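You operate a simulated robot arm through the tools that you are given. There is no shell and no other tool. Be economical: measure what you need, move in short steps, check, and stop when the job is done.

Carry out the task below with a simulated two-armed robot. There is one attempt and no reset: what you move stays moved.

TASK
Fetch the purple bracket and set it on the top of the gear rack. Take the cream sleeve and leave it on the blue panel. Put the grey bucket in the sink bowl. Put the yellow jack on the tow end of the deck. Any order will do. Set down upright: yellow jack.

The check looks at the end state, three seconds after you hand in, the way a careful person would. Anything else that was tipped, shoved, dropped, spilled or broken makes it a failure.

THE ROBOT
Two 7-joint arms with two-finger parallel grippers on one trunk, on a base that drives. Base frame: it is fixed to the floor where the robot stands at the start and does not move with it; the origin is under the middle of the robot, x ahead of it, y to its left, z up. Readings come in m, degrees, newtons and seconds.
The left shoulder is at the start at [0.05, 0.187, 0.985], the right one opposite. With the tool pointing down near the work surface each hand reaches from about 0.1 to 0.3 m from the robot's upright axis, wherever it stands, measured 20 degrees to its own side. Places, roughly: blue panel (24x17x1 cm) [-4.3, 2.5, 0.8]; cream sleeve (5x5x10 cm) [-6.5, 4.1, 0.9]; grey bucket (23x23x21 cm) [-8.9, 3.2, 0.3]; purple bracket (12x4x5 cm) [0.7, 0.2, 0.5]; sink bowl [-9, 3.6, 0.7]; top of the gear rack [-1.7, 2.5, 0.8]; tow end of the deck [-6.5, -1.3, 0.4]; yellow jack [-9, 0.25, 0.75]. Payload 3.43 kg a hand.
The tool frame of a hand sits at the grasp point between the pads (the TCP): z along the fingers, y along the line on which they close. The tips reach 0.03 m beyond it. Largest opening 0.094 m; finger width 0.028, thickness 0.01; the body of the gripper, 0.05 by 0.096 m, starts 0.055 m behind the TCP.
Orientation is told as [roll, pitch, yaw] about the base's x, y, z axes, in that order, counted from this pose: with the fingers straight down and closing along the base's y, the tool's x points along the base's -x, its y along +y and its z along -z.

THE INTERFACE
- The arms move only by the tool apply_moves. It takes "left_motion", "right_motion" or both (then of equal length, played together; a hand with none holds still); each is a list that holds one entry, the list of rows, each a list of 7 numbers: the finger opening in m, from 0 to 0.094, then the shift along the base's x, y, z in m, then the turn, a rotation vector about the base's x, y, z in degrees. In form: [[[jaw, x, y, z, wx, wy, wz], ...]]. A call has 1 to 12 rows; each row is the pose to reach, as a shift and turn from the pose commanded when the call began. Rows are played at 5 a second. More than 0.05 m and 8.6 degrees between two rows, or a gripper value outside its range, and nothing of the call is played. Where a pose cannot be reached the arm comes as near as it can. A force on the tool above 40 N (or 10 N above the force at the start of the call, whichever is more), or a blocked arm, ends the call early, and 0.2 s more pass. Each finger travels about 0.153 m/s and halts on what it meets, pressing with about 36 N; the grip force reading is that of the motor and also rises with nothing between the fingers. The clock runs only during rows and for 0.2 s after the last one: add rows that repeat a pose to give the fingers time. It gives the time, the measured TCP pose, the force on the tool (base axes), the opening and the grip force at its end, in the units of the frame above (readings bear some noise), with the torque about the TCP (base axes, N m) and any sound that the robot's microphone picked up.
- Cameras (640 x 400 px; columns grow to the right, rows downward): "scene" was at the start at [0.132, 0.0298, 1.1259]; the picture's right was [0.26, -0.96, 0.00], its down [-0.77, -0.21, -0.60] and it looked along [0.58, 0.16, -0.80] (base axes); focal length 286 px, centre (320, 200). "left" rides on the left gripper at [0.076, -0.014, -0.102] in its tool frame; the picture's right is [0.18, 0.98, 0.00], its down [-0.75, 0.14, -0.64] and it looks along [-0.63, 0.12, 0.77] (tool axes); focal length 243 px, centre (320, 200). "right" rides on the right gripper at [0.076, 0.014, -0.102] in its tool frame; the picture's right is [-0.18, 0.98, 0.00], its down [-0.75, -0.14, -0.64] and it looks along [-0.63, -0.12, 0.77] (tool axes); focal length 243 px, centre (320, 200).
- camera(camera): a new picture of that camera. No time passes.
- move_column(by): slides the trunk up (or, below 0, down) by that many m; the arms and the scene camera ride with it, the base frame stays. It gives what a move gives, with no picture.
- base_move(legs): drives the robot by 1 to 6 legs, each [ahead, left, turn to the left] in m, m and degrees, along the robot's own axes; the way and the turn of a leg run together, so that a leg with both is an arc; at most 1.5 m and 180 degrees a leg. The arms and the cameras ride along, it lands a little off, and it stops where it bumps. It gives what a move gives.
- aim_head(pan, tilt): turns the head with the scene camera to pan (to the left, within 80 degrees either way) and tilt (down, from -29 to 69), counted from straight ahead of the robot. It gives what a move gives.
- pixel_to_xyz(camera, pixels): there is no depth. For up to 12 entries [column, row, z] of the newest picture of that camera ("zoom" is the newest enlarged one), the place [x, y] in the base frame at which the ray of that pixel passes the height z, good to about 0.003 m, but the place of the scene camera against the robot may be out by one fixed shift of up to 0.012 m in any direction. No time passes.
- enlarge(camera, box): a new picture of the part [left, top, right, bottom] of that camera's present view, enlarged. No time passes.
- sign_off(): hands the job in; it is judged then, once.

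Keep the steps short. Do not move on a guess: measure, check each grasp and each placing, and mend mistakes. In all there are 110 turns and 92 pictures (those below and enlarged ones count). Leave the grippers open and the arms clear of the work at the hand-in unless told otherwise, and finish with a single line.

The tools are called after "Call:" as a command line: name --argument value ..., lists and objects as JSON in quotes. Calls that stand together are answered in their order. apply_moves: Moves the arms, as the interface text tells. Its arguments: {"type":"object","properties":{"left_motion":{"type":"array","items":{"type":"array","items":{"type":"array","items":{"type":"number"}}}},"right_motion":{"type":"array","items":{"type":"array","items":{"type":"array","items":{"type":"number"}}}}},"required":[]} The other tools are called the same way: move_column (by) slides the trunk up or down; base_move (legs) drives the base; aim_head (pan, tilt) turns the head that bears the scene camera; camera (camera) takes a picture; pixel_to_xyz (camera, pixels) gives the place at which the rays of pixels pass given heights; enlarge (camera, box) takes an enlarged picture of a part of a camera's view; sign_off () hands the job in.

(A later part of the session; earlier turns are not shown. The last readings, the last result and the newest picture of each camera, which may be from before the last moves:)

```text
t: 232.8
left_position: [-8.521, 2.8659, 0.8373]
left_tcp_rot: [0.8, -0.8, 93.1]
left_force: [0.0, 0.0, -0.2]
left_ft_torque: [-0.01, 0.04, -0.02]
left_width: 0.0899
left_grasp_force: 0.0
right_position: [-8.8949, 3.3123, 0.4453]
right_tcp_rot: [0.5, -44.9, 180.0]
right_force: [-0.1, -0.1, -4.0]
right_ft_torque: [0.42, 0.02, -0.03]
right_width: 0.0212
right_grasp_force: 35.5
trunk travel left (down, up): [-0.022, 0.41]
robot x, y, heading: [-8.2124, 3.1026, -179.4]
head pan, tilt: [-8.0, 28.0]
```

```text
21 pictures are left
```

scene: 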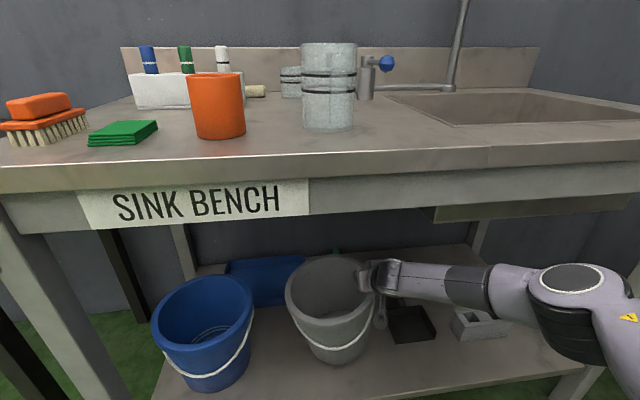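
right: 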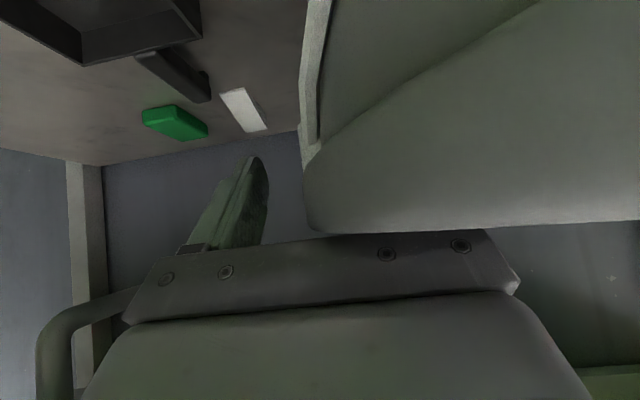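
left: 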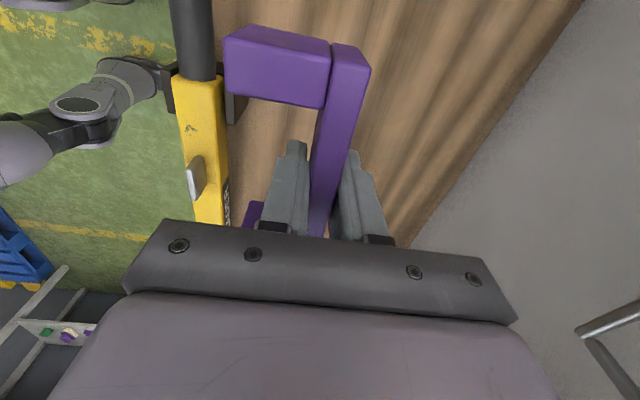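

The bucket hangs free (about 4 N). I back out 0.6 m, then raise the trunk and arm.

Call:
base_move --legs '[[-0.6, 0, 0]]'

Call:
move_column --by 0.4

Call:
apply_moves --right_motion '[[[0.0, 0, 0, 0.03, 0, 0, 0], [0.0, 0, 0, 0.06, 0, 0, 0], [0.0, 0, 0, 0.09, 0, 0, 0], [0.0, 0, 0, 0.12, 0, 0, 0], [0.0, 0, 0, 0.15, 0, 0, 0], [0.0, 0, 0, 0.18, 0, 0, 0], [0.0, 0, 0, 0.21, 0, 0, 0], [0.0, 0, 0, 0.24, 0, 0, 0], [0.0, 0, 0, 0.27, 0, 0, 0]]]'

Call:
base_move --legs '[[0, -0.35, -0.5], [0.3, 0, 0]]'

Call:
aim_head --pan -15 --tilt 32

Call:
camera --camera "scene"

```text
t: 236.2
left_position: [-7.9204, 2.87, 0.8376]
left_tcp_rot: [0.7, -0.8, 93.1]
left_force: [0.0, -0.1, 0.6]
left_ft_torque: [0.03, -0.01, 0.0]
left_width: 0.0901
left_grasp_force: 0.1
right_position: [-8.2966, 3.3166, 0.4458]
right_tcp_rot: [0.5, -45.1, 179.9]
right_force: [-0.7, 0.3, -4.5]
right_ft_torque: [0.41, 0.0, 0.01]
right_width: 0.0211
right_grasp_force: 35.9
trunk travel left (down, up): [-0.022, 0.41]
robot x, y, heading: [-7.6108, 3.1045, -179.6]
head pan, tilt: [-8.0, 28.0]
```

```text
t: 240.1
left_position: [-7.9201, 2.8693, 1.2372]
left_tcp_rot: [0.8, -0.8, 93.1]
left_force: [0.7, -0.6, 0.8]
left_ft_torque: [0.0, 0.01, -0.02]
left_width: 0.0899
left_grasp_force: 0.1
right_position: [-8.2961, 3.3176, 0.846]
right_tcp_rot: [0.5, -44.9, 179.8]
right_force: [0.1, 0.9, -4.7]
right_ft_torque: [0.4, 0.0, 0.01]
right_width: 0.0212
right_grasp_force: 36.1
trunk travel left (down, up): [-0.422, 0.01]
robot x, y, heading: [-7.6104, 3.1086, -179.6]
head pan, tilt: [-8.0, 28.0]
```

```text
t: 242.1
left_position: [-7.9204, 2.8701, 1.2379]
left_tcp_rot: [0.8, -0.8, 93.1]
left_force: [0.4, -0.1, -0.3]
left_ft_torque: [0.01, 0.04, -0.05]
left_width: 0.09
left_grasp_force: 0.1
right_position: [-8.2957, 3.3171, 1.119]
right_tcp_rot: [0.5, -45.0, 179.9]
right_force: [0.5, 0.8, -4.9]
right_ft_torque: [0.37, 0.02, 0.01]
right_width: 0.0209
right_grasp_force: 35.8
trunk travel left (down, up): [-0.422, 0.01]
robot x, y, heading: [-7.6118, 3.1064, -179.6]
head pan, tilt: [-8.0, 28.0]
```

```text
t: 247.3
left_position: [-8.2243, 3.2214, 1.2372]
left_tcp_rot: [0.8, -0.8, 92.3]
left_force: [-0.5, 0.2, 0.4]
left_ft_torque: [-0.01, -0.04, -0.01]
left_width: 0.0898
left_grasp_force: 0.0
right_position: [-8.5927, 3.6752, 1.1172]
right_tcp_rot: [0.6, -45.0, 179.0]
right_force: [0.3, -0.2, -4.4]
right_ft_torque: [0.39, -0.01, 0.01]
right_width: 0.0208
right_grasp_force: 36.4
trunk travel left (down, up): [-0.422, 0.01]
robot x, y, heading: [-7.9105, 3.4514, 179.5]
head pan, tilt: [-8.0, 28.0]
```

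```text
t: 248.0
left_position: [-8.2231, 3.2216, 1.2374]
left_tcp_rot: [0.8, -0.8, 92.4]
left_force: [-0.5, -0.4, 0.0]
left_ft_torque: [-0.01, 0.03, -0.01]
left_width: 0.0897
left_grasp_force: 0.0
right_position: [-8.5928, 3.6741, 1.1172]
right_tcp_rot: [0.7, -45.0, 179.1]
right_force: [-0.1, 0.2, -4.4]
right_ft_torque: [0.39, 0.02, -0.04]
right_width: 0.0208
right_grasp_force: 35.8
trunk travel left (down, up): [-0.422, 0.01]
robot x, y, heading: [-7.9127, 3.4518, 179.6]
head pan, tilt: [-15.0, 32.0]
```

```text
20 pictures are left
```

scene: 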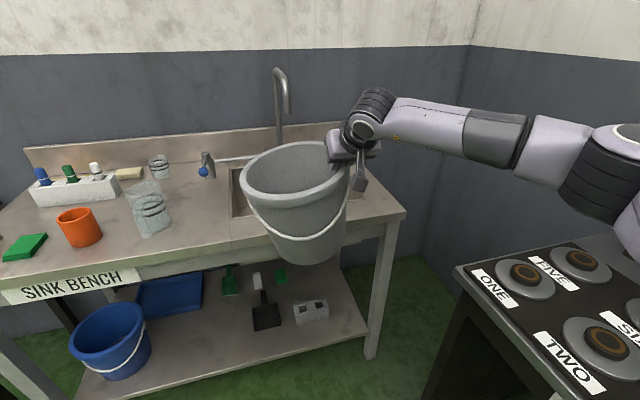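

Call:
pixel_to_xyz --camera "scene" --pixels '[[232, 217, 0.85], [228, 168, 0.85], [230, 240, 0.85], [403, 211, 0.85], [287, 110, 1.1], [287, 110, 1.15], [278, 148, 0.9], [300, 262, 0.9], [355, 190, 0.85]]'

Call:
enlarge --camera "scene" --box '[190, 60, 420, 280]'

```text
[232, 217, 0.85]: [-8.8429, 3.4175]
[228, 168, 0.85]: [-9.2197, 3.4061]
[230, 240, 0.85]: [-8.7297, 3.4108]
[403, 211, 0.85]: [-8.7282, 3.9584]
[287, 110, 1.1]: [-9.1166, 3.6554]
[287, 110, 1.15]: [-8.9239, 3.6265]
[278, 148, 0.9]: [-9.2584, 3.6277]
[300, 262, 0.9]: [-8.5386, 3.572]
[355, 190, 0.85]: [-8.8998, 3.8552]
```

```text
1.82 times, centred on (305, 170) of scene
```

zoom: 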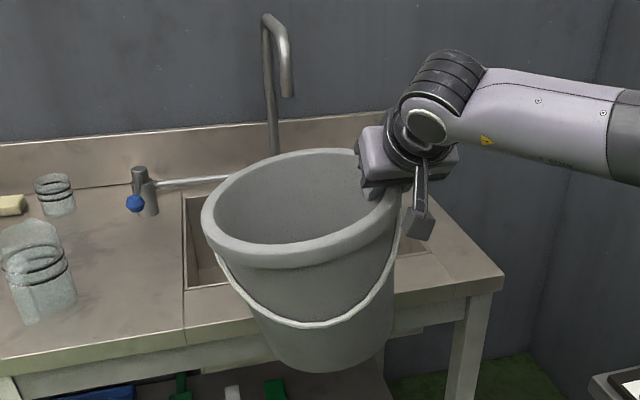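

The basin spans x −8.845…−9.22 and y 3.417…3.86, with the spout at about (−9.12, 3.65). I aim for bucket centre (−8.98, 3.555), clear of the spout. I drive ahead 0.33.

Call:
base_move --legs '[[0.33, 0, 0]]'

Call:
apply_moves --right_motion '[[[0.0, -0.02, 0, -0.01, 0, 0, 0], [0.0, -0.04, 0, -0.02, 0, 0, 0], [0.0, -0.05, 0, -0.02, 0, 0, 0]]]'

Call:
aim_head --pan -15 --tilt 42

Call:
camera --camera "scene"

```text
t: 250.3
left_position: [-8.5545, 3.2217, 1.2383]
left_tcp_rot: [0.9, -0.7, 92.3]
left_force: [0.1, -0.3, 0.1]
left_ft_torque: [0.02, -0.03, -0.01]
left_width: 0.0901
left_grasp_force: 0.0
right_position: [-8.916, 3.6616, 1.1067]
right_tcp_rot: [0.0, -43.4, -178.3]
right_force: [11.4, -9.0, -8.3]
right_ft_torque: [0.5, -0.06, 1.13]
right_width: 0.026
right_grasp_force: 36.2
trunk travel left (down, up): [-0.422, 0.01]
robot x, y, heading: [-8.2459, 3.4576, 179.5]
head pan, tilt: [-15.0, 32.0]
stopped in leg 1: the force on the tool passed its limit at 41 N (the readings are from after the stop); the commanded pose is now the measured one
```

```text
t: 250.9
left_position: [-8.5583, 3.224, 1.2362]
left_tcp_rot: [0.7, -0.8, 92.3]
left_force: [-0.3, 0.6, -0.7]
left_ft_torque: [-0.05, -0.08, 0.01]
left_width: 0.0903
left_grasp_force: 0.0
right_position: [-8.9498, 3.6596, 1.0898]
right_tcp_rot: [0.9, -43.3, -178.6]
right_force: [-4.5, -2.0, 1.7]
right_ft_torque: [-0.35, 0.13, -0.54]
right_width: 0.0206
right_grasp_force: 35.4
trunk travel left (down, up): [-0.422, 0.01]
robot x, y, heading: [-8.2424, 3.4545, 179.7]
head pan, tilt: [-15.0, 32.0]
stopped in row 2 (right hand): the force on the tool passed its limit at 42 N (the readings are from after the stop); the commanded pose is now the measured one
```

```text
t: 251.6
left_position: [-8.5552, 3.224, 1.2371]
left_tcp_rot: [0.8, -0.8, 92.3]
left_force: [-0.7, 0.5, -0.4]
left_ft_torque: [0.0, -0.03, 0.03]
left_width: 0.0901
left_grasp_force: 0.0
right_position: [-8.9463, 3.6578, 1.0878]
right_tcp_rot: [0.2, -43.2, -178.1]
right_force: [0.8, 0.1, -4.9]
right_ft_torque: [0.45, -0.13, 0.05]
right_width: 0.0187
right_grasp_force: 36.4
trunk travel left (down, up): [-0.422, 0.01]
robot x, y, heading: [-8.244, 3.4542, 179.7]
head pan, tilt: [-15.0, 42.0]
```

```text
18 pictures are left
```

scene: 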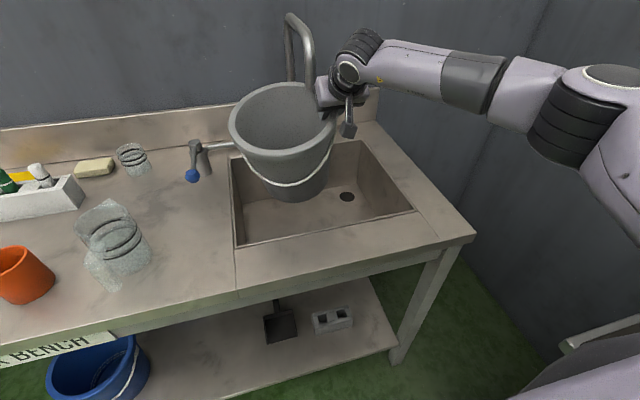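

The bucket touched the spout. I look closely at how they sit.

Call:
enlarge --camera "scene" --box '[220, 0, 420, 125]'

Call:
pixel_to_xyz --camera "scene" --pixels '[[236, 246, 0.85], [412, 210, 0.85], [230, 158, 0.85], [368, 140, 0.85], [296, 198, 0.88], [230, 118, 1.1], [335, 125, 1.1], [285, 155, 1.1], [345, 195, 0.7]]'

```text
3.20 times, centred on (320, 62) of scene
```

zoom: 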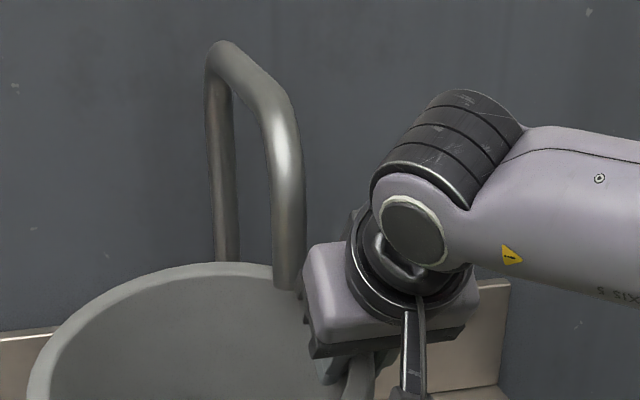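

```text
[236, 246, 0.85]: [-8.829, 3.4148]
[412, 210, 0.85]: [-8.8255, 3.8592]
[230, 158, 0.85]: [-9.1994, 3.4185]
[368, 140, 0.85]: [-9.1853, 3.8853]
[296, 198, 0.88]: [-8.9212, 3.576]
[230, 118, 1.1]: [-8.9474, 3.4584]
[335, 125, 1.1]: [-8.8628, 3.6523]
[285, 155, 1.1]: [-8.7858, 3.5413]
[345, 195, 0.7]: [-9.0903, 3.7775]
```

The spout tip is just above the rear rim, so lowering frees it. I lower 0.06, then shift 0.035 further in while descending into the bowl.

Call:
apply_moves --right_motion '[[[0.0, 0, 0, -0.02, 0, 0, 0], [0.0, 0, 0, -0.04, 0, 0, 0], [0.0, 0, 0.0, -0.06, 0, 0, 0], [0.0, -0.015, 0.01, -0.075, 0, 0, 0], [0.0, -0.03, 0.02, -0.09, 0, 0, 0], [0.0, -0.035, 0.02, -0.11, 0, 0, 0], [0.0, -0.035, 0.02, -0.13, 0, 0, 0], [0.0, -0.035, 0.02, -0.14, 0, 0, 0]]]'

Call:
camera --camera "scene"

```text
t: 253.4
left_position: [-8.5556, 3.2229, 1.2373]
left_tcp_rot: [0.9, -0.8, 92.3]
left_force: [0.2, 0.0, 0.5]
left_ft_torque: [-0.01, 0.0, -0.03]
left_width: 0.0897
left_grasp_force: 0.0
right_position: [-8.9809, 3.6786, 0.9499]
right_tcp_rot: [0.1, -43.1, -178.0]
right_force: [-0.5, -0.3, -4.7]
right_ft_torque: [0.4, -0.12, 0.0]
right_width: 0.0189
right_grasp_force: 36.2
trunk travel left (down, up): [-0.422, 0.01]
robot x, y, heading: [-8.2431, 3.4545, 179.5]
head pan, tilt: [-15.0, 42.0]
```

```text
16 pictures are left
```

scene: 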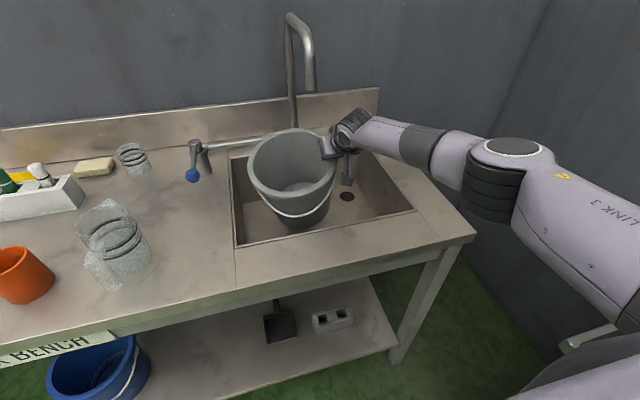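

The bucket is inside the bowl, clear of all sides and the spout. I lower gently until it touches.

Call:
apply_moves --right_motion '[[[0.0, 0, 0, -0.01, 0, 0, 0], [0.0, 0, 0, -0.02, 0, 0, 0], [0.0, 0, 0, -0.03, 0, 0, 0], [0.0, 0, 0, -0.04, 0, 0, 0], [0.0, 0, 0, -0.048, 0, 0, 0], [0.0, 0, 0, -0.056, 0, 0, 0], [0.0, 0, 0, -0.064, 0, 0, 0], [0.0, 0, 0, -0.072, 0, 0, 0]]]'

```text
t: 255.2
left_position: [-8.5532, 3.2234, 1.2391]
left_tcp_rot: [1.0, -0.8, 92.3]
left_force: [0.6, -0.7, 0.0]
left_ft_torque: [-0.04, 0.0, 0.01]
left_width: 0.09
left_grasp_force: 0.1
right_position: [-8.9772, 3.6806, 0.8856]
right_tcp_rot: [0.2, -43.9, -178.3]
right_force: [-3.6, 6.2, 21.1]
right_ft_torque: [-0.58, -0.26, -0.1]
right_width: 0.019
right_grasp_force: 36.1
right hand out of reach, approached as far as the arm can: row 7, 8
trunk travel left (down, up): [-0.422, 0.01]
robot x, y, heading: [-8.2452, 3.4559, 179.5]
head pan, tilt: [-15.0, 42.0]
```

Contact with 21 N. I release, raise the hand clear of the rim, and check.

Call:
apply_moves --right_motion '[[[0.02, 0, 0, 0.003, 0, 0, 0], [0.04, 0, 0, 0.003, 0, 0, 0], [0.06, 0, 0, 0.003, 0, 0, 0], [0.06, 0, 0, 0.003, 0, 0, 0], [0.06, 0.0, 0, 0.02, 0, 0, 0], [0.06, 0.0, 0, 0.05, 0, 0, 0], [0.06, 0.02, 0, 0.09, 0, 0, 0], [0.06, 0.05, 0, 0.12, 0, 0, 0], [0.06, 0.08, 0, 0.15, 0, 0, 0]]]'

Call:
camera --camera "scene"

```text
t: 257.2
left_position: [-8.5546, 3.2241, 1.2384]
left_tcp_rot: [0.9, -0.7, 92.3]
left_force: [-0.1, 0.4, -0.4]
left_ft_torque: [0.01, 0.02, -0.02]
left_width: 0.09
left_grasp_force: 0.2
right_position: [-8.8969, 3.6826, 1.0292]
right_tcp_rot: [0.1, -43.2, -178.1]
right_force: [-0.4, -0.9, -0.2]
right_ft_torque: [0.0, 0.0, -0.01]
right_width: 0.06
right_grasp_force: 0.2
trunk travel left (down, up): [-0.422, 0.01]
robot x, y, heading: [-8.2403, 3.4545, 179.7]
head pan, tilt: [-15.0, 42.0]
```

```text
15 pictures are left
```

scene: 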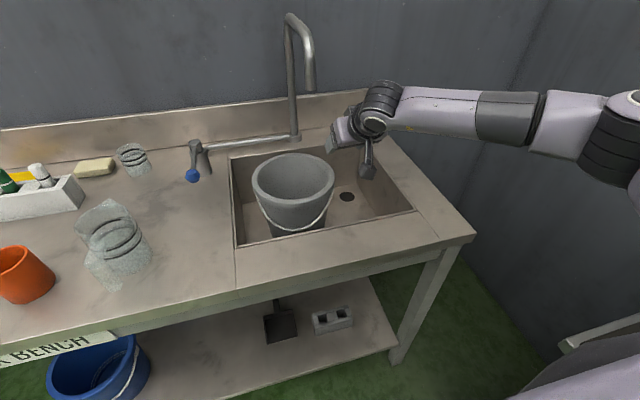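

The bucket stands in the sink bowl; spout and jars are undisturbed. Last is the yellow jack. I back off, straighten the right hand, turn to face −y and look ahead.

Call:
base_move --legs '[[-0.75, 0, 0], [0, 0, 90]]'

Call:
apply_moves --right_motion '[[[0.09, 0, 0.02, 0.0, -7.2, 0, 0], [0.09, 0, 0.04, 0.0, -14.4, 0, 0], [0.09, 0, 0.06, 0.0, -21.6, 0, 0], [0.09, 0, 0.08, 0, -28.8, 0, 0], [0.09, 0, 0.1, 0, -36, 0, 0], [0.09, 0, 0.12, 0, -43.2, 0, 0]]]'

Call:
aim_head --pan 12 --tilt 18

Call:
camera --camera "scene"

```text
t: 265.0
left_position: [-7.2777, 3.1224, 1.2376]
left_tcp_rot: [0.8, -0.7, 179.2]
left_force: [0.1, 0.7, -0.1]
left_ft_torque: [-0.02, 0.02, -0.01]
left_width: 0.0901
left_grasp_force: 0.1
right_position: [-7.7531, 2.805, 1.0289]
right_tcp_rot: [0.1, -43.2, -91.1]
right_force: [-0.5, -0.2, -1.2]
right_ft_torque: [-0.02, -0.03, 0.04]
right_width: 0.06
right_grasp_force: 0.1
trunk travel left (down, up): [-0.422, 0.01]
robot x, y, heading: [-7.4962, 3.443, -93.4]
head pan, tilt: [-15.0, 42.0]
```

```text
t: 266.4
left_position: [-7.2746, 3.1215, 1.2375]
left_tcp_rot: [0.8, -0.8, 179.3]
left_force: [1.0, -0.9, -0.2]
left_ft_torque: [0.03, 0.02, 0.01]
left_width: 0.0901
left_grasp_force: 0.1
right_position: [-7.7325, 2.8772, 1.0596]
right_tcp_rot: [10.2, -70.1, -89.7]
right_force: [-0.3, -0.4, 0.9]
right_ft_torque: [0.06, 0.02, 0.02]
right_width: 0.0899
right_grasp_force: 0.0
right hand out of reach, approached as far as the arm can: row 3, 4, 5, 6
trunk travel left (down, up): [-0.422, 0.01]
robot x, y, heading: [-7.493, 3.4466, -93.4]
head pan, tilt: [-15.0, 42.0]
```

```text
t: 267.3
left_position: [-7.2777, 3.1223, 1.2382]
left_tcp_rot: [0.9, -0.7, 179.3]
left_force: [-0.2, -0.2, 0.5]
left_ft_torque: [-0.03, -0.03, 0.04]
left_width: 0.09
left_grasp_force: 0.0
right_position: [-7.7341, 2.8768, 1.0588]
right_tcp_rot: [10.4, -70.2, -89.9]
right_force: [0.2, 0.2, 0.1]
right_ft_torque: [0.0, -0.02, -0.02]
right_width: 0.0899
right_grasp_force: 0.0
trunk travel left (down, up): [-0.422, 0.01]
robot x, y, heading: [-7.4938, 3.445, -93.4]
head pan, tilt: [12.0, 18.0]
```

```text
14 pictures are left
```

scene: 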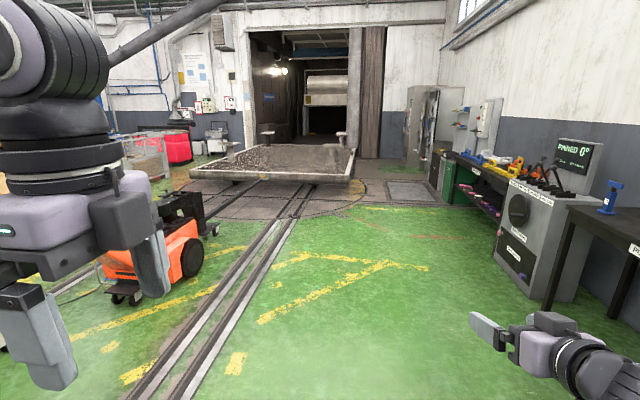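

That tilt went the wrong way, so I correct it (+70° about x). The way ahead is open. I drive 3.3 m along −y and turn right to face the wall table with the yellow jack, seen at (515,165).

Call:
apply_moves --right_motion '[[[0.09, 0, 0, 0.0, 8, 0, 0], [0.09, 0, 0, 0.0, 16, 0, 0], [0.09, 0, 0, 0.0, 24, 0, 0], [0.09, 0, 0, 0, 32, 0, 0], [0.09, 0, 0, 0, 40, 0, 0], [0.09, 0, 0, 0, 48, 0, 0], [0.09, 0, 0, 0, 56, 0, 0], [0.09, 0, 0, 0, 64, 0, 0], [0.09, 0, 0, 0, 70, 0, 0]]]'

Call:
base_move --legs '[[1.5, 0, 3.4], [1.5, 0, 0], [0.25, 0, 0], [0, 0, -90]]'

Call:
aim_head --pan 0 --tilt 30

Call:
camera --camera "scene"

```text
t: 269.3
left_position: [-7.2778, 3.1213, 1.2379]
left_tcp_rot: [0.8, -0.8, 179.3]
left_force: [0.7, 0.1, -0.4]
left_ft_torque: [0.0, -0.01, 0.0]
left_width: 0.0901
left_grasp_force: 0.1
right_position: [-7.7328, 2.8787, 1.0578]
right_tcp_rot: [10.5, 0.1, -89.9]
right_force: [-0.2, 0.5, -0.2]
right_ft_torque: [0.0, 0.03, 0.02]
right_width: 0.0903
right_grasp_force: 0.0
trunk travel left (down, up): [-0.422, 0.01]
robot x, y, heading: [-7.4916, 3.4451, -93.6]
head pan, tilt: [12.0, 18.0]
```

```text
t: 289.1
left_position: [-7.8578, -0.0492, 1.2377]
left_tcp_rot: [0.9, -0.8, 93.0]
left_force: [-0.3, -1.0, 0.2]
left_ft_torque: [0.01, -0.02, -0.01]
left_width: 0.0898
left_grasp_force: 0.0
right_position: [-8.1293, 0.3887, 1.0593]
right_tcp_rot: [10.6, -0.2, -176.3]
right_force: [0.8, -0.4, 0.1]
right_ft_torque: [0.01, -0.01, 0.0]
right_width: 0.0899
right_grasp_force: 0.0
trunk travel left (down, up): [-0.422, 0.01]
robot x, y, heading: [-7.55, 0.1856, -179.8]
head pan, tilt: [12.0, 18.0]
```

```text
t: 289.8
left_position: [-7.8575, -0.0505, 1.2378]
left_tcp_rot: [0.9, -0.7, 93.0]
left_force: [-0.4, 0.3, 0.5]
left_ft_torque: [-0.01, -0.02, -0.03]
left_width: 0.09
left_grasp_force: 0.0
right_position: [-8.1297, 0.3884, 1.0573]
right_tcp_rot: [10.5, -0.2, -176.3]
right_force: [0.1, -0.3, 0.6]
right_ft_torque: [0.0, 0.05, 0.02]
right_width: 0.0898
right_grasp_force: 0.1
trunk travel left (down, up): [-0.422, 0.01]
robot x, y, heading: [-7.548, 0.1858, -179.7]
head pan, tilt: [0.0, 30.0]
```

```text
13 pictures are left
```

scene: 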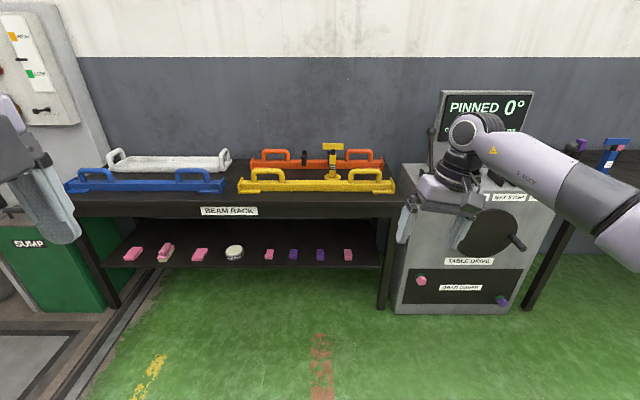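

Call:
enlarge --camera "scene" --box '[230, 130, 410, 220]'

Call:
pixel_to_xyz --camera "zoom" --pixels '[[365, 130, 0.85], [365, 130, 0.8], [330, 240, 0.7], [330, 240, 0.75], [100, 257, 0.7], [100, 257, 0.75]]'

```text
3.56 times, centred on (320, 175) of scene
```

zoom: 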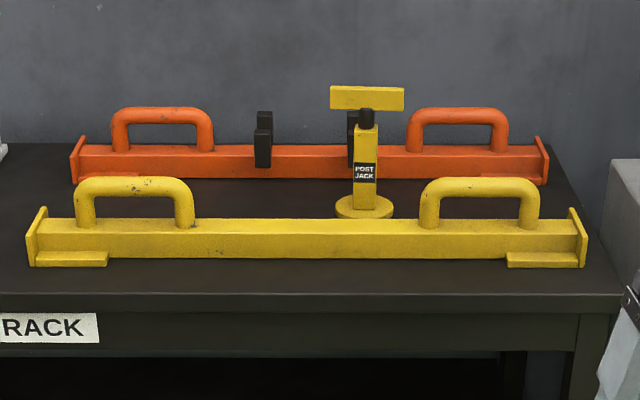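

```text
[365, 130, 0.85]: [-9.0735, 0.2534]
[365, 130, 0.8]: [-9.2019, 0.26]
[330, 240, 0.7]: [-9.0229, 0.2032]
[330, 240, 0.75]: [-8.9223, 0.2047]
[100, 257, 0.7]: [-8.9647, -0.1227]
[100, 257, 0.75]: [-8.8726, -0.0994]
```

The post jack stands between the two beams on the beam rack, with a flat T-bar on top. I'll grip the T-bar from above with the left hand, which closes along x. I pull the right hand back, extend the left, lower the trunk 0.15, and measure the rack legs.

Call:
pixel_to_xyz --camera "scene" --pixels '[[385, 309, 0.0], [112, 309, 0.0], [398, 312, 0.0], [385, 212, 0.68], [85, 212, 0.68]]'

Call:
apply_moves --left_motion '[[[0.09, -0.04, 0.01, 0, 0, 0, 0], [0.09, -0.08, 0.02, 0, 0, 0, 0], [0.09, -0.12, 0.03, 0, 0, 0, 0], [0.09, -0.16, 0.04, 0, 0, 0, 0], [0.09, -0.2, 0.05, 0, 0, 0, 0], [0.09, -0.23, 0.06, 0, 0, 0, 0]]]' --right_motion '[[[0.09, 0.04, 0, 0.01, 0, 0, 0], [0.09, 0.08, 0, 0.02, 0, 0, 0], [0.09, 0.12, 0, 0.03, 0, 0, 0], [0.09, 0.16, 0, 0.04, 0, 0, 0], [0.09, 0.2, 0, 0.05, 0, 0, 0], [0.09, 0.24, 0, 0.06, 0, 0, 0]]]'

Call:
base_move --legs '[[0.4, -0.18, -0.3]]'

Call:
aim_head --pan 8 --tilt 38

Call:
camera --camera "scene"

```text
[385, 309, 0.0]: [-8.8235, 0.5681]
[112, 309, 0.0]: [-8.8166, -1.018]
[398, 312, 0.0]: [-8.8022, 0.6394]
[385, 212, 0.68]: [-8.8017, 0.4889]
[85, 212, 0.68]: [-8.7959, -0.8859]
```

```text
t: 291.2
left_position: [-8.0879, 0.0113, 1.2362]
left_tcp_rot: [0.7, -0.6, 92.9]
left_force: [0.1, -0.2, 0.9]
left_ft_torque: [0.0, -0.04, 0.02]
left_width: 0.0902
left_grasp_force: 0.0
right_position: [-7.891, 0.3888, 1.1172]
right_tcp_rot: [10.4, -0.1, -176.3]
right_force: [0.1, -0.1, -0.2]
right_ft_torque: [0.0, 0.03, 0.02]
right_width: 0.0905
right_grasp_force: 0.1
trunk travel left (down, up): [-0.422, 0.01]
robot x, y, heading: [-7.5479, 0.1838, -179.9]
head pan, tilt: [0.0, 30.0]
```

```text
t: 293.8
left_position: [-8.4792, 0.1929, 1.2377]
left_tcp_rot: [0.8, -0.7, 92.4]
left_force: [-0.5, -0.4, 0.6]
left_ft_torque: [0.0, -0.02, 0.01]
left_width: 0.0902
left_grasp_force: 0.0
right_position: [-8.2793, 0.5673, 1.1169]
right_tcp_rot: [10.6, -0.1, -176.9]
right_force: [0.2, 0.6, -0.9]
right_ft_torque: [-0.02, 0.01, -0.03]
right_width: 0.0899
right_grasp_force: 0.0
trunk travel left (down, up): [-0.422, 0.01]
robot x, y, heading: [-7.9392, 0.3626, 179.6]
head pan, tilt: [0.0, 30.0]
```

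```text
t: 294.5
left_position: [-8.4784, 0.1922, 1.2363]
left_tcp_rot: [0.9, -0.7, 92.5]
left_force: [-0.3, 0.0, -0.4]
left_ft_torque: [0.01, -0.01, -0.03]
left_width: 0.0901
left_grasp_force: 0.1
right_position: [-8.2801, 0.5677, 1.1182]
right_tcp_rot: [10.7, -0.2, -176.8]
right_force: [0.5, -0.4, 0.2]
right_ft_torque: [0.04, -0.03, 0.01]
right_width: 0.0903
right_grasp_force: 0.0
trunk travel left (down, up): [-0.422, 0.01]
robot x, y, heading: [-7.9402, 0.3618, 179.6]
head pan, tilt: [8.0, 38.0]
```

```text
11 pictures are left
```

scene: 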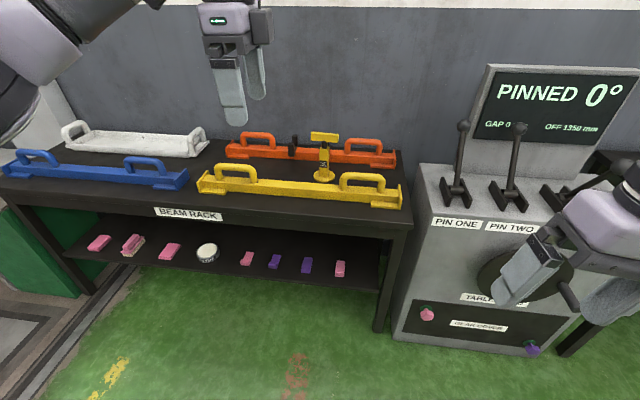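

Call:
pixel_to_xyz --camera "scene" --pixels '[[325, 178, 0.66], [325, 178, 0.68], [325, 178, 0.7], [325, 134, 0.8], [325, 134, 0.83], [325, 134, 0.86], [325, 148, 0.82], [312, 136, 0.83], [339, 138, 0.83]]'

Call:
move_column --by -0.17

Call:
base_move --legs '[[0.4, 0, 0.3]]'

Call:
camera --camera "left"

```text
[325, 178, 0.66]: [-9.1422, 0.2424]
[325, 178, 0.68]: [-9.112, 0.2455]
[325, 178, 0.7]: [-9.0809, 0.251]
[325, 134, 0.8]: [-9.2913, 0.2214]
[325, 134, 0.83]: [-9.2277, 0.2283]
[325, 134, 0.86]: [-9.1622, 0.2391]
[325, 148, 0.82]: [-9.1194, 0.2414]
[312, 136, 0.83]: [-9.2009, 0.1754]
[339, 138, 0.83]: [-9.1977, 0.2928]
```

```text
t: 296.4
left_position: [-8.4777, 0.1923, 1.0671]
left_tcp_rot: [0.9, -0.7, 92.3]
left_force: [0.8, 0.1, -0.1]
left_ft_torque: [0.01, -0.03, 0.03]
left_width: 0.09
left_grasp_force: 0.2
right_position: [-8.2795, 0.5681, 0.9465]
right_tcp_rot: [10.6, -0.2, -176.8]
right_force: [0.3, 0.4, -0.3]
right_ft_torque: [-0.01, -0.02, 0.02]
right_width: 0.0899
right_grasp_force: 0.1
trunk travel left (down, up): [-0.252, 0.18]
robot x, y, heading: [-7.9378, 0.3629, 179.8]
head pan, tilt: [8.0, 38.0]
```

```text
t: 298.9
left_position: [-8.8718, 0.1831, 1.0675]
left_tcp_rot: [0.9, -0.7, 93.3]
left_force: [-0.9, -0.2, 0.1]
left_ft_torque: [0.03, 0.01, -0.02]
left_width: 0.0898
left_grasp_force: 0.0
right_position: [-8.6777, 0.5606, 0.9465]
right_tcp_rot: [10.6, -0.3, -175.9]
right_force: [0.7, -0.3, -0.5]
right_ft_torque: [-0.01, -0.04, -0.01]
right_width: 0.0902
right_grasp_force: 0.0
trunk travel left (down, up): [-0.252, 0.18]
robot x, y, heading: [-8.337, 0.3642, -179.5]
head pan, tilt: [8.0, 38.0]
```

```text
10 pictures are left
```

left: 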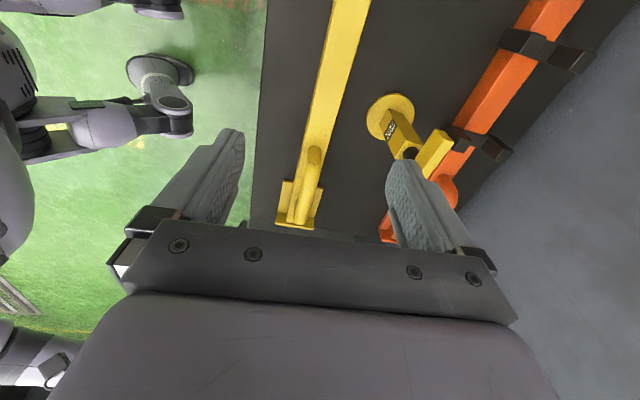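

Call:
pixel_to_xyz --camera "left" --pixels '[[390, 117, 0.66], [390, 117, 0.68], [390, 117, 0.7], [437, 150, 0.82], [437, 150, 0.85], [437, 150, 0.88], [448, 133, 0.84], [441, 140, 0.84]]'

```text
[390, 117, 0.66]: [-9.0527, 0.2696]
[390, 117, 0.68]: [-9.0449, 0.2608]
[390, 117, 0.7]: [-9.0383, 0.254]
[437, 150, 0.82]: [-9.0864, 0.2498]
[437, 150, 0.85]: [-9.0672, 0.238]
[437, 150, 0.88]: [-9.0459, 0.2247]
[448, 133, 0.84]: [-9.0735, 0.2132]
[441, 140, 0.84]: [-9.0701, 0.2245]
```

The two views put the jack near (−9.02, 0.24), but its height is unclear. I move the hand 0.1 forward at safe height and triangulate again.

Call:
apply_moves --left_motion '[[[0.09, -0.04, 0.02, 0, 0, 0, 0], [0.09, -0.08, 0.04, 0, 0, 0, 0], [0.09, -0.1, 0.05, 0, 0, 0, 0]]]'

Call:
camera --camera "left"

```text
t: 299.7
left_position: [-8.9221, 0.2074, 1.0627]
left_tcp_rot: [0.9, -0.7, 93.2]
left_force: [0.1, 0.4, -0.1]
left_ft_torque: [0.01, 0.02, 0.0]
left_width: 0.0901
left_grasp_force: 0.0
left hand out of reach, approached as far as the arm can: row 2, 3
right_position: [-8.6785, 0.5621, 0.9475]
right_tcp_rot: [10.6, -0.2, -176.1]
right_force: [0.8, 0.4, 0.7]
right_ft_torque: [0.02, -0.01, 0.01]
right_width: 0.09
right_grasp_force: 0.0
trunk travel left (down, up): [-0.252, 0.18]
robot x, y, heading: [-8.3353, 0.3637, -179.3]
head pan, tilt: [8.0, 38.0]
```

```text
9 pictures are left
```

left: 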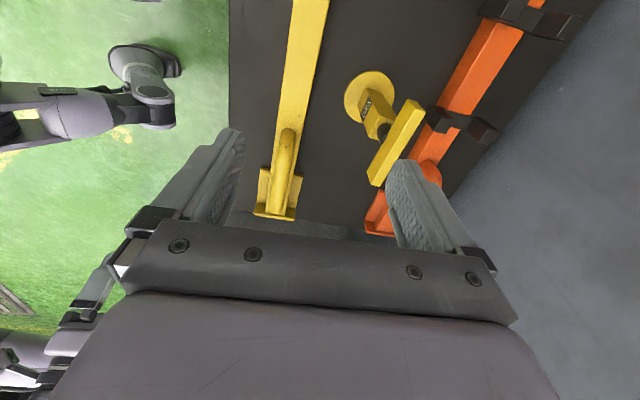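

Call:
pixel_to_xyz --camera "left" --pixels '[[369, 97, 0.66], [369, 97, 0.7], [369, 97, 0.74], [397, 143, 0.82], [397, 143, 0.85], [397, 143, 0.88], [397, 143, 0.91], [374, 183, 0.85], [418, 103, 0.85], [374, 183, 0.88], [418, 103, 0.88], [300, 150, 0.72]]'

```text
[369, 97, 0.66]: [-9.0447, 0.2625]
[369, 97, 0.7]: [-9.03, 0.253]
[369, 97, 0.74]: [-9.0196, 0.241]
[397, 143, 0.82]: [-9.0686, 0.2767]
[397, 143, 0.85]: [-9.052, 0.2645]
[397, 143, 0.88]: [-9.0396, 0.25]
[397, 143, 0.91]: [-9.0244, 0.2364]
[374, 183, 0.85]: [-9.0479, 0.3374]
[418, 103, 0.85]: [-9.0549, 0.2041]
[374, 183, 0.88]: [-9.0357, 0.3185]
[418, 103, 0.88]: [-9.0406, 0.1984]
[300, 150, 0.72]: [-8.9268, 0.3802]
```

The jack axis is at about (−9.03, 0.247), with the T-bar at z ≈ 0.89. I'm 0.1 m short, so I lower the left hand a little, pull the right hand back, and drive 0.075 closer.

Call:
apply_moves --left_motion '[[[0.09, 0.0, 0.01, -0.02, 0, 0, 0], [0.09, 0.0, 0.02, -0.04, 0, 0, 0], [0.09, 0, 0.03, -0.055, 0, 0, 0]]]' --right_motion '[[[0.09, 0.03, -0.01, 0.02, 0, 0, 0], [0.09, 0.06, -0.02, 0.04, 0, 0, 0], [0.09, 0.08, -0.03, 0.05, 0, 0, 0]]]'

Call:
base_move --legs '[[0.075, 0, -0.5]]'

Call:
apply_moves --left_motion '[[[0.09, -0.02, 0.0, 0, 0, 0, 0], [0.09, -0.035, 0.0, 0, 0, 0, 0], [0.09, -0.035, 0.0, 0, 0, 0, 0]]]'

Call:
camera --camera "left"

```text
t: 300.5
left_position: [-8.9194, 0.2364, 1.008]
left_tcp_rot: [0.9, -0.7, 93.2]
left_force: [0.7, 0.9, -0.6]
left_ft_torque: [-0.04, -0.01, -0.01]
left_width: 0.0901
left_grasp_force: 0.0
right_position: [-8.5969, 0.5306, 0.9952]
right_tcp_rot: [10.6, -0.2, -176.0]
right_force: [-0.7, -0.7, 0.9]
right_ft_torque: [-0.01, 0.01, 0.0]
right_width: 0.0901
right_grasp_force: 0.1
trunk travel left (down, up): [-0.252, 0.18]
robot x, y, heading: [-8.335, 0.3608, -179.5]
head pan, tilt: [8.0, 38.0]
```

```text
t: 301.6
left_position: [-8.9986, 0.242, 1.0081]
left_tcp_rot: [0.8, -0.7, 92.8]
left_force: [-0.8, 0.5, -0.5]
left_ft_torque: [0.01, 0.03, -0.02]
left_width: 0.0901
left_grasp_force: 0.0
right_position: [-8.6722, 0.5334, 0.9951]
right_tcp_rot: [10.7, -0.2, -176.5]
right_force: [0.0, 0.2, -0.3]
right_ft_torque: [0.0, -0.01, 0.0]
right_width: 0.0901
right_grasp_force: 0.0
trunk travel left (down, up): [-0.252, 0.18]
robot x, y, heading: [-8.4119, 0.3623, -179.9]
head pan, tilt: [8.0, 38.0]
```

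```text
t: 302.4
left_position: [-9.0128, 0.2364, 1.0085]
left_tcp_rot: [0.9, -0.7, 92.9]
left_force: [-1.0, 1.8, -1.4]
left_ft_torque: [0.0, 0.04, 0.0]
left_width: 0.09
left_grasp_force: 0.0
left hand out of reach, approached as far as the arm can: row 1, 2, 3
right_position: [-8.6709, 0.535, 0.996]
right_tcp_rot: [10.6, -0.3, -176.5]
right_force: [-0.2, 0.4, -0.4]
right_ft_torque: [0.04, 0.02, -0.01]
right_width: 0.0899
right_grasp_force: 0.1
trunk travel left (down, up): [-0.252, 0.18]
robot x, y, heading: [-8.4117, 0.3629, -180.0]
head pan, tilt: [8.0, 38.0]
```

```text
8 pictures are left
```

left: 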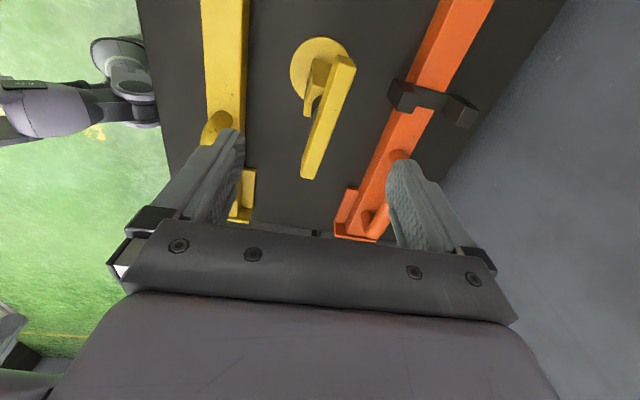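

Call:
pixel_to_xyz --camera "left" --pixels '[[328, 118, 0.87], [328, 118, 0.9], [345, 60, 0.88], [311, 175, 0.88], [317, 70, 0.7], [317, 70, 0.73], [345, 60, 0.9], [311, 175, 0.9]]'

```text
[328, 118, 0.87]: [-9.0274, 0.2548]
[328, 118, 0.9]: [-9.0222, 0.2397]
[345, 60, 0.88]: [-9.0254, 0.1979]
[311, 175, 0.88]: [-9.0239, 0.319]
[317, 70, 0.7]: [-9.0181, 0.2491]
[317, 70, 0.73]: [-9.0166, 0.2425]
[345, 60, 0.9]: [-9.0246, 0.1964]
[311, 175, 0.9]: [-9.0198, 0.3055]
```

The T-bar is between the fingers (x −9.023 against TCP −9.013). I descend to z 0.885 with a 1 cm correction, then close.

Call:
apply_moves --left_motion '[[[0.09, -0.002, 0.002, -0.03, 0, 0, 0], [0.09, -0.006, 0.005, -0.06, 0, 0, 0], [0.09, -0.01, 0.009, -0.09, 0, 0, 0], [0.09, -0.01, 0.009, -0.11, 0, 0, 0], [0.09, -0.01, 0.009, -0.123, 0, 0, 0], [0.06, -0.01, 0.009, -0.123, 0, 0, 0], [0.03, -0.01, 0.009, -0.123, 0, 0, 0], [0.0, -0.01, 0.009, -0.123, 0, 0, 0], [0.0, -0.01, 0.009, -0.123, 0, 0, 0]]]'

```text
t: 304.4
left_position: [-9.0211, 0.2488, 0.8857]
left_tcp_rot: [0.9, -0.8, 92.8]
left_force: [0.7, 0.0, 1.5]
left_ft_torque: [0.25, -0.27, 0.01]
left_width: 0.0315
left_grasp_force: 36.5
right_position: [-8.672, 0.5334, 0.9958]
right_tcp_rot: [10.6, -0.1, -176.5]
right_force: [0.4, 0.0, -0.1]
right_ft_torque: [0.02, -0.01, -0.02]
right_width: 0.0901
right_grasp_force: 0.1
trunk travel left (down, up): [-0.252, 0.18]
robot x, y, heading: [-8.4121, 0.3644, -179.9]
head pan, tilt: [8.0, 38.0]
```

Gripped at 0.0315 m. I lift with the trunk 0.16 and check.

Call:
move_column --by 0.16

Call:
camera --camera "left"

```text
t: 306.2
left_position: [-9.0223, 0.2481, 1.0445]
left_tcp_rot: [0.9, -0.7, 92.8]
left_force: [0.3, -0.2, -6.0]
left_ft_torque: [0.05, -0.04, 0.01]
left_width: 0.0319
left_grasp_force: 35.9
right_position: [-8.6731, 0.5331, 1.1556]
right_tcp_rot: [10.7, -0.1, -176.5]
right_force: [-0.4, 0.6, -0.2]
right_ft_torque: [-0.03, -0.03, -0.02]
right_width: 0.0902
right_grasp_force: 0.1
trunk travel left (down, up): [-0.412, 0.02]
robot x, y, heading: [-8.4084, 0.3613, -179.9]
head pan, tilt: [8.0, 38.0]
```

```text
7 pictures are left
```

left: 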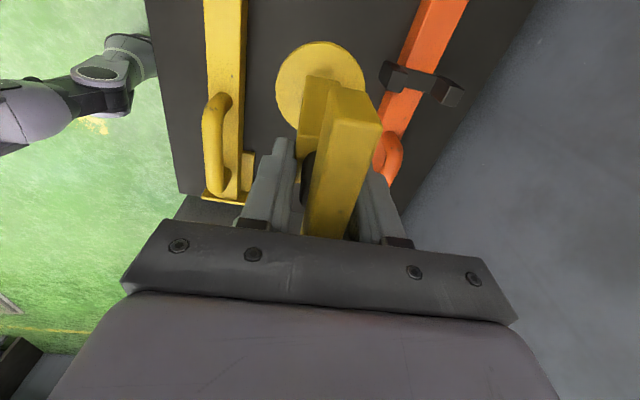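

The jack is held (6 N). I back off, turn left to face −y toward the deck, and look.

Call:
base_move --legs '[[-0.85, 0, 0], [0, 0, 90]]'

Call:
aim_head --pan 25 --tilt 28

Call:
camera --camera "scene"

```text
t: 314.5
left_position: [-7.4596, -0.2535, 1.0443]
left_tcp_rot: [0.9, -0.7, -177.1]
left_force: [0.8, 0.4, -6.4]
left_ft_torque: [0.0, 0.02, 0.01]
left_width: 0.032
left_grasp_force: 35.7
right_position: [-7.7444, 0.0965, 1.1552]
right_tcp_rot: [10.6, 0.0, -86.2]
right_force: [0.1, 0.1, 0.4]
right_ft_torque: [0.04, 0.0, -0.04]
right_width: 0.09
right_grasp_force: 0.1
trunk travel left (down, up): [-0.412, 0.02]
robot x, y, heading: [-7.5765, 0.3608, -89.7]
head pan, tilt: [8.0, 38.0]
```

```text
t: 315.3
left_position: [-7.4591, -0.2536, 1.0426]
left_tcp_rot: [0.7, -0.7, -177.1]
left_force: [0.0, -0.3, -5.0]
left_ft_torque: [0.0, 0.03, 0.0]
left_width: 0.0318
left_grasp_force: 35.7
right_position: [-7.745, 0.0958, 1.1544]
right_tcp_rot: [10.6, -0.1, -86.4]
right_force: [-1.1, 0.4, 0.3]
right_ft_torque: [0.0, 0.0, 0.02]
right_width: 0.0898
right_grasp_force: 0.0
trunk travel left (down, up): [-0.412, 0.02]
robot x, y, heading: [-7.5746, 0.357, -89.7]
head pan, tilt: [25.0, 28.0]
```

```text
6 pictures are left
```

scene: 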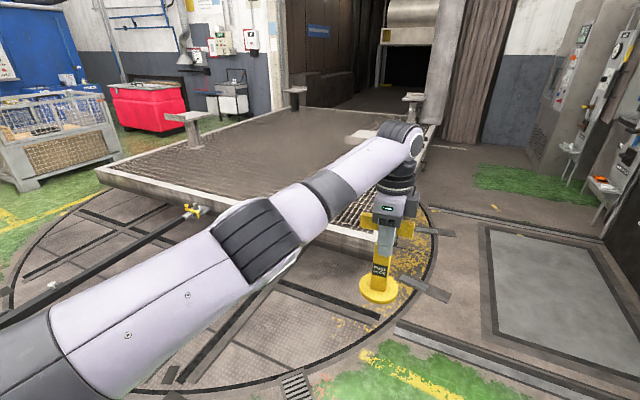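

Call:
pixel_to_xyz --camera "scene" --pixels '[[98, 168, 0.4], [200, 195, 0.4], [378, 230, 0.4], [200, 170, 0.4], [300, 190, 0.4], [185, 145, 0.4], [350, 205, 0.4], [190, 215, 0.3], [378, 300, 0.85], [130, 175, 0.4]]'

Call:
enlarge --camera "scene" --box '[90, 90, 430, 300]'

```text
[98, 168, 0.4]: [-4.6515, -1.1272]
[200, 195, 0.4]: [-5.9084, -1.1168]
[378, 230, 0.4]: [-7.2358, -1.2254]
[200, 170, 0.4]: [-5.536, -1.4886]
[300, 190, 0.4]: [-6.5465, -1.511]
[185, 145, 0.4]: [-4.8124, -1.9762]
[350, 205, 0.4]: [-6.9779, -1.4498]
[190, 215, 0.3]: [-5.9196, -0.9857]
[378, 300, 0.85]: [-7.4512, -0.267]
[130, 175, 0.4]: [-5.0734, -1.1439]
```

```text
1.88 times, centred on (260, 195) of scene
```

zoom: 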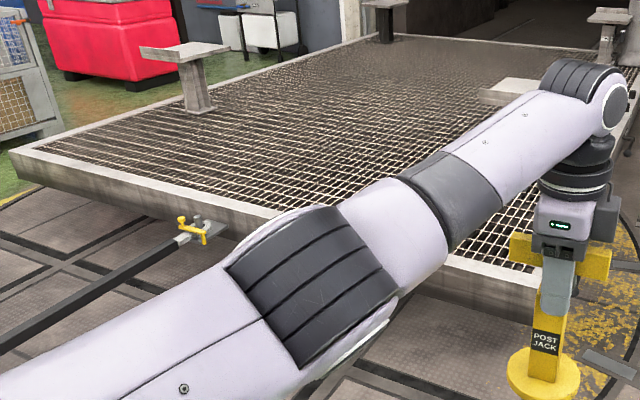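

The deck is a grating with its near (tow) edge at y ≈ −1.12, and the tow hook is on that edge. I'll set the jack near (−6.5, −1.30). I sidestep left 0.96 and drive ahead 1.04 with the jack held high.

Call:
base_move --legs '[[0, 0.96, -0.3], [1.04, 0, 0]]'

Call:
aim_head --pan 12 --tilt 55

Call:
camera --camera "scene"

```text
t: 329.0
left_position: [-6.5171, -1.3091, 1.0445]
left_tcp_rot: [0.8, -0.7, -177.4]
left_force: [-1.0, 0.1, -6.0]
left_ft_torque: [0.02, 0.05, -0.01]
left_width: 0.0319
left_grasp_force: 35.4
right_position: [-6.8004, -0.9585, 1.155]
right_tcp_rot: [10.6, -0.2, -86.6]
right_force: [-0.7, -0.6, 0.0]
right_ft_torque: [0.01, -0.01, 0.0]
right_width: 0.0899
right_grasp_force: 0.0
trunk travel left (down, up): [-0.412, 0.02]
robot x, y, heading: [-6.6313, -0.6968, -90.0]
head pan, tilt: [25.0, 28.0]
```

```text
t: 329.9
left_position: [-6.5171, -1.3093, 1.0439]
left_tcp_rot: [0.7, -0.8, -177.4]
left_force: [0.2, 0.1, -6.5]
left_ft_torque: [0.03, 0.0, 0.02]
left_width: 0.032
left_grasp_force: 35.9
right_position: [-6.7993, -0.9591, 1.1553]
right_tcp_rot: [10.6, -0.1, -86.6]
right_force: [-0.1, 0.8, 0.2]
right_ft_torque: [0.0, 0.03, 0.01]
right_width: 0.0898
right_grasp_force: 0.0
trunk travel left (down, up): [-0.412, 0.02]
robot x, y, heading: [-6.63, -0.6945, -90.1]
head pan, tilt: [12.0, 55.0]
```

```text
4 pictures are left
```

scene: 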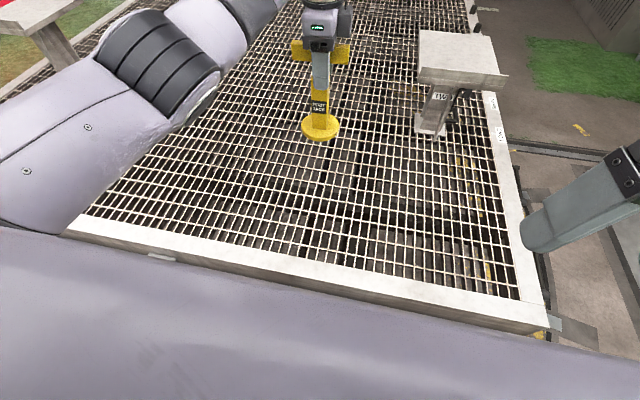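

The grating below the jack is clear. I lower the trunk 0.38, then step down with the arm until contact.

Call:
move_column --by -0.38

Call:
apply_moves --left_motion '[[[0.0, 0, 0, -0.01, 0, 0, 0], [0.0, 0, 0, -0.02, 0, 0, 0], [0.0, 0, 0, -0.03, 0, 0, 0], [0.0, 0, 0, -0.038, 0, 0, 0], [0.0, 0, 0, -0.046, 0, 0, 0], [0.0, 0, 0, -0.054, 0, 0, 0], [0.0, 0, 0, -0.062, 0, 0, 0], [0.0, 0, 0, -0.07, 0, 0, 0], [0.0, 0, 0, -0.078, 0, 0, 0]]]'

```text
t: 333.6
left_position: [-6.5162, -1.3092, 0.6641]
left_tcp_rot: [0.8, -0.7, -177.4]
left_force: [-0.2, -0.5, -5.2]
left_ft_torque: [0.03, 0.03, -0.02]
left_width: 0.0313
left_grasp_force: 36.7
right_position: [-6.7997, -0.9588, 0.7746]
right_tcp_rot: [10.6, -0.1, -86.6]
right_force: [0.2, -0.3, -0.7]
right_ft_torque: [0.0, 0.02, -0.01]
right_width: 0.0901
right_grasp_force: 0.1
trunk travel left (down, up): [-0.032, 0.4]
robot x, y, heading: [-6.6297, -0.6967, -89.7]
head pan, tilt: [12.0, 55.0]
```

```text
t: 335.6
left_position: [-6.5164, -1.3096, 0.5859]
left_tcp_rot: [0.7, -0.7, -177.4]
left_force: [0.3, -1.0, -7.1]
left_ft_torque: [0.02, 0.01, 0.01]
left_width: 0.0316
left_grasp_force: 36.1
right_position: [-6.801, -0.9582, 0.7747]
right_tcp_rot: [10.6, -0.2, -86.6]
right_force: [-0.2, -1.4, 0.3]
right_ft_torque: [-0.01, 0.03, 0.0]
right_width: 0.09
right_grasp_force: 0.0
trunk travel left (down, up): [-0.032, 0.4]
robot x, y, heading: [-6.6293, -0.6968, -90.4]
head pan, tilt: [12.0, 55.0]
```

No contact yet at z 0.586. I keep lowering slowly.

Call:
apply_moves --left_motion '[[[0.0, 0, 0, -0.007, 0, 0, 0], [0.0, 0, 0, -0.014, 0, 0, 0], [0.0, 0, 0, -0.021, 0, 0, 0], [0.0, 0, 0, -0.028, 0, 0, 0], [0.0, 0, 0, -0.035, 0, 0, 0], [0.0, 0, 0, -0.042, 0, 0, 0], [0.0, 0, 0, -0.048, 0, 0, 0], [0.0, 0, 0, -0.054, 0, 0, 0]]]'

Call:
camera --camera "scene"

```text
t: 337.4
left_position: [-6.5168, -1.3089, 0.5294]
left_tcp_rot: [0.8, -0.8, -177.5]
left_force: [-0.9, 0.8, -6.7]
left_ft_torque: [0.01, 0.02, 0.02]
left_width: 0.0317
left_grasp_force: 36.3
right_position: [-6.8005, -0.9578, 0.7744]
right_tcp_rot: [10.7, -0.1, -86.6]
right_force: [0.8, 0.9, 0.0]
right_ft_torque: [-0.04, 0.03, 0.0]
right_width: 0.0901
right_grasp_force: 0.0
trunk travel left (down, up): [-0.032, 0.4]
robot x, y, heading: [-6.6281, -0.6951, -90.3]
head pan, tilt: [12.0, 55.0]
```

```text
3 pictures are left
```

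scene: 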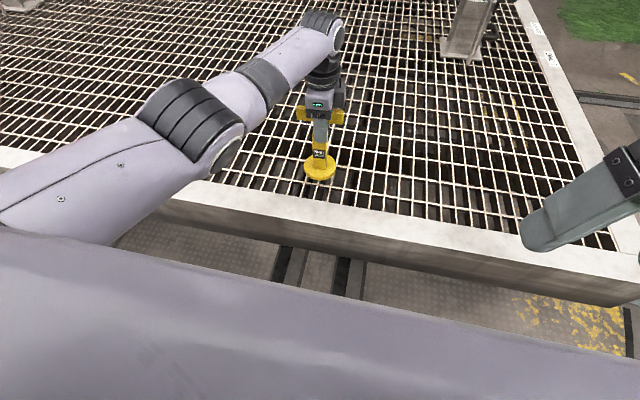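

Call:
pixel_to_xyz --camera "scene" --pixels '[[320, 168, 0.33], [320, 168, 0.36], [320, 168, 0.3], [320, 212, 0.33], [320, 212, 0.3]]'

Call:
apply_moves --left_motion '[[[0.0, 0, 0, -0.006, 0, 0, 0], [0.0, 0, 0, -0.012, 0, 0, 0], [0.0, 0, 0, -0.018, 0, 0, 0], [0.0, 0, 0, -0.024, 0, 0, 0], [0.0, 0, 0, -0.03, 0, 0, 0], [0.0, 0, 0, -0.036, 0, 0, 0], [0.0, 0, 0, -0.042, 0, 0, 0], [0.0, 0, 0, -0.048, 0, 0, 0], [0.0, 0, 0, -0.054, 0, 0, 0], [0.0, 0, 0, -0.06, 0, 0, 0]]]'

```text
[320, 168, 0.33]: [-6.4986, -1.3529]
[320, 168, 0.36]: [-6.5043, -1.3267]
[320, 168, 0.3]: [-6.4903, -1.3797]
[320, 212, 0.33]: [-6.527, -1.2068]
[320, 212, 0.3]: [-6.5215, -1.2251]
```

```text
t: 339.3
left_position: [-6.5167, -1.3058, 0.4943]
left_tcp_rot: [1.9, -0.9, -177.5]
left_force: [1.7, 5.5, 14.6]
left_ft_torque: [1.56, -0.28, -0.03]
left_width: 0.0319
left_grasp_force: 35.6
left hand out of reach, approached as far as the arm can: row 6, 7, 8, 9
right_position: [-6.8016, -0.9569, 0.776]
right_tcp_rot: [10.6, -0.3, -86.6]
right_force: [0.3, -0.3, -0.1]
right_ft_torque: [-0.06, -0.02, -0.02]
right_width: 0.0902
right_grasp_force: 0.0
trunk travel left (down, up): [-0.032, 0.4]
robot x, y, heading: [-6.6325, -0.6969, -90.3]
head pan, tilt: [12.0, 55.0]
stopped in row 9 (left hand): the force on the tool passed its limit at 43 N (the readings are from after the stop); the commanded pose is now the measured one
```

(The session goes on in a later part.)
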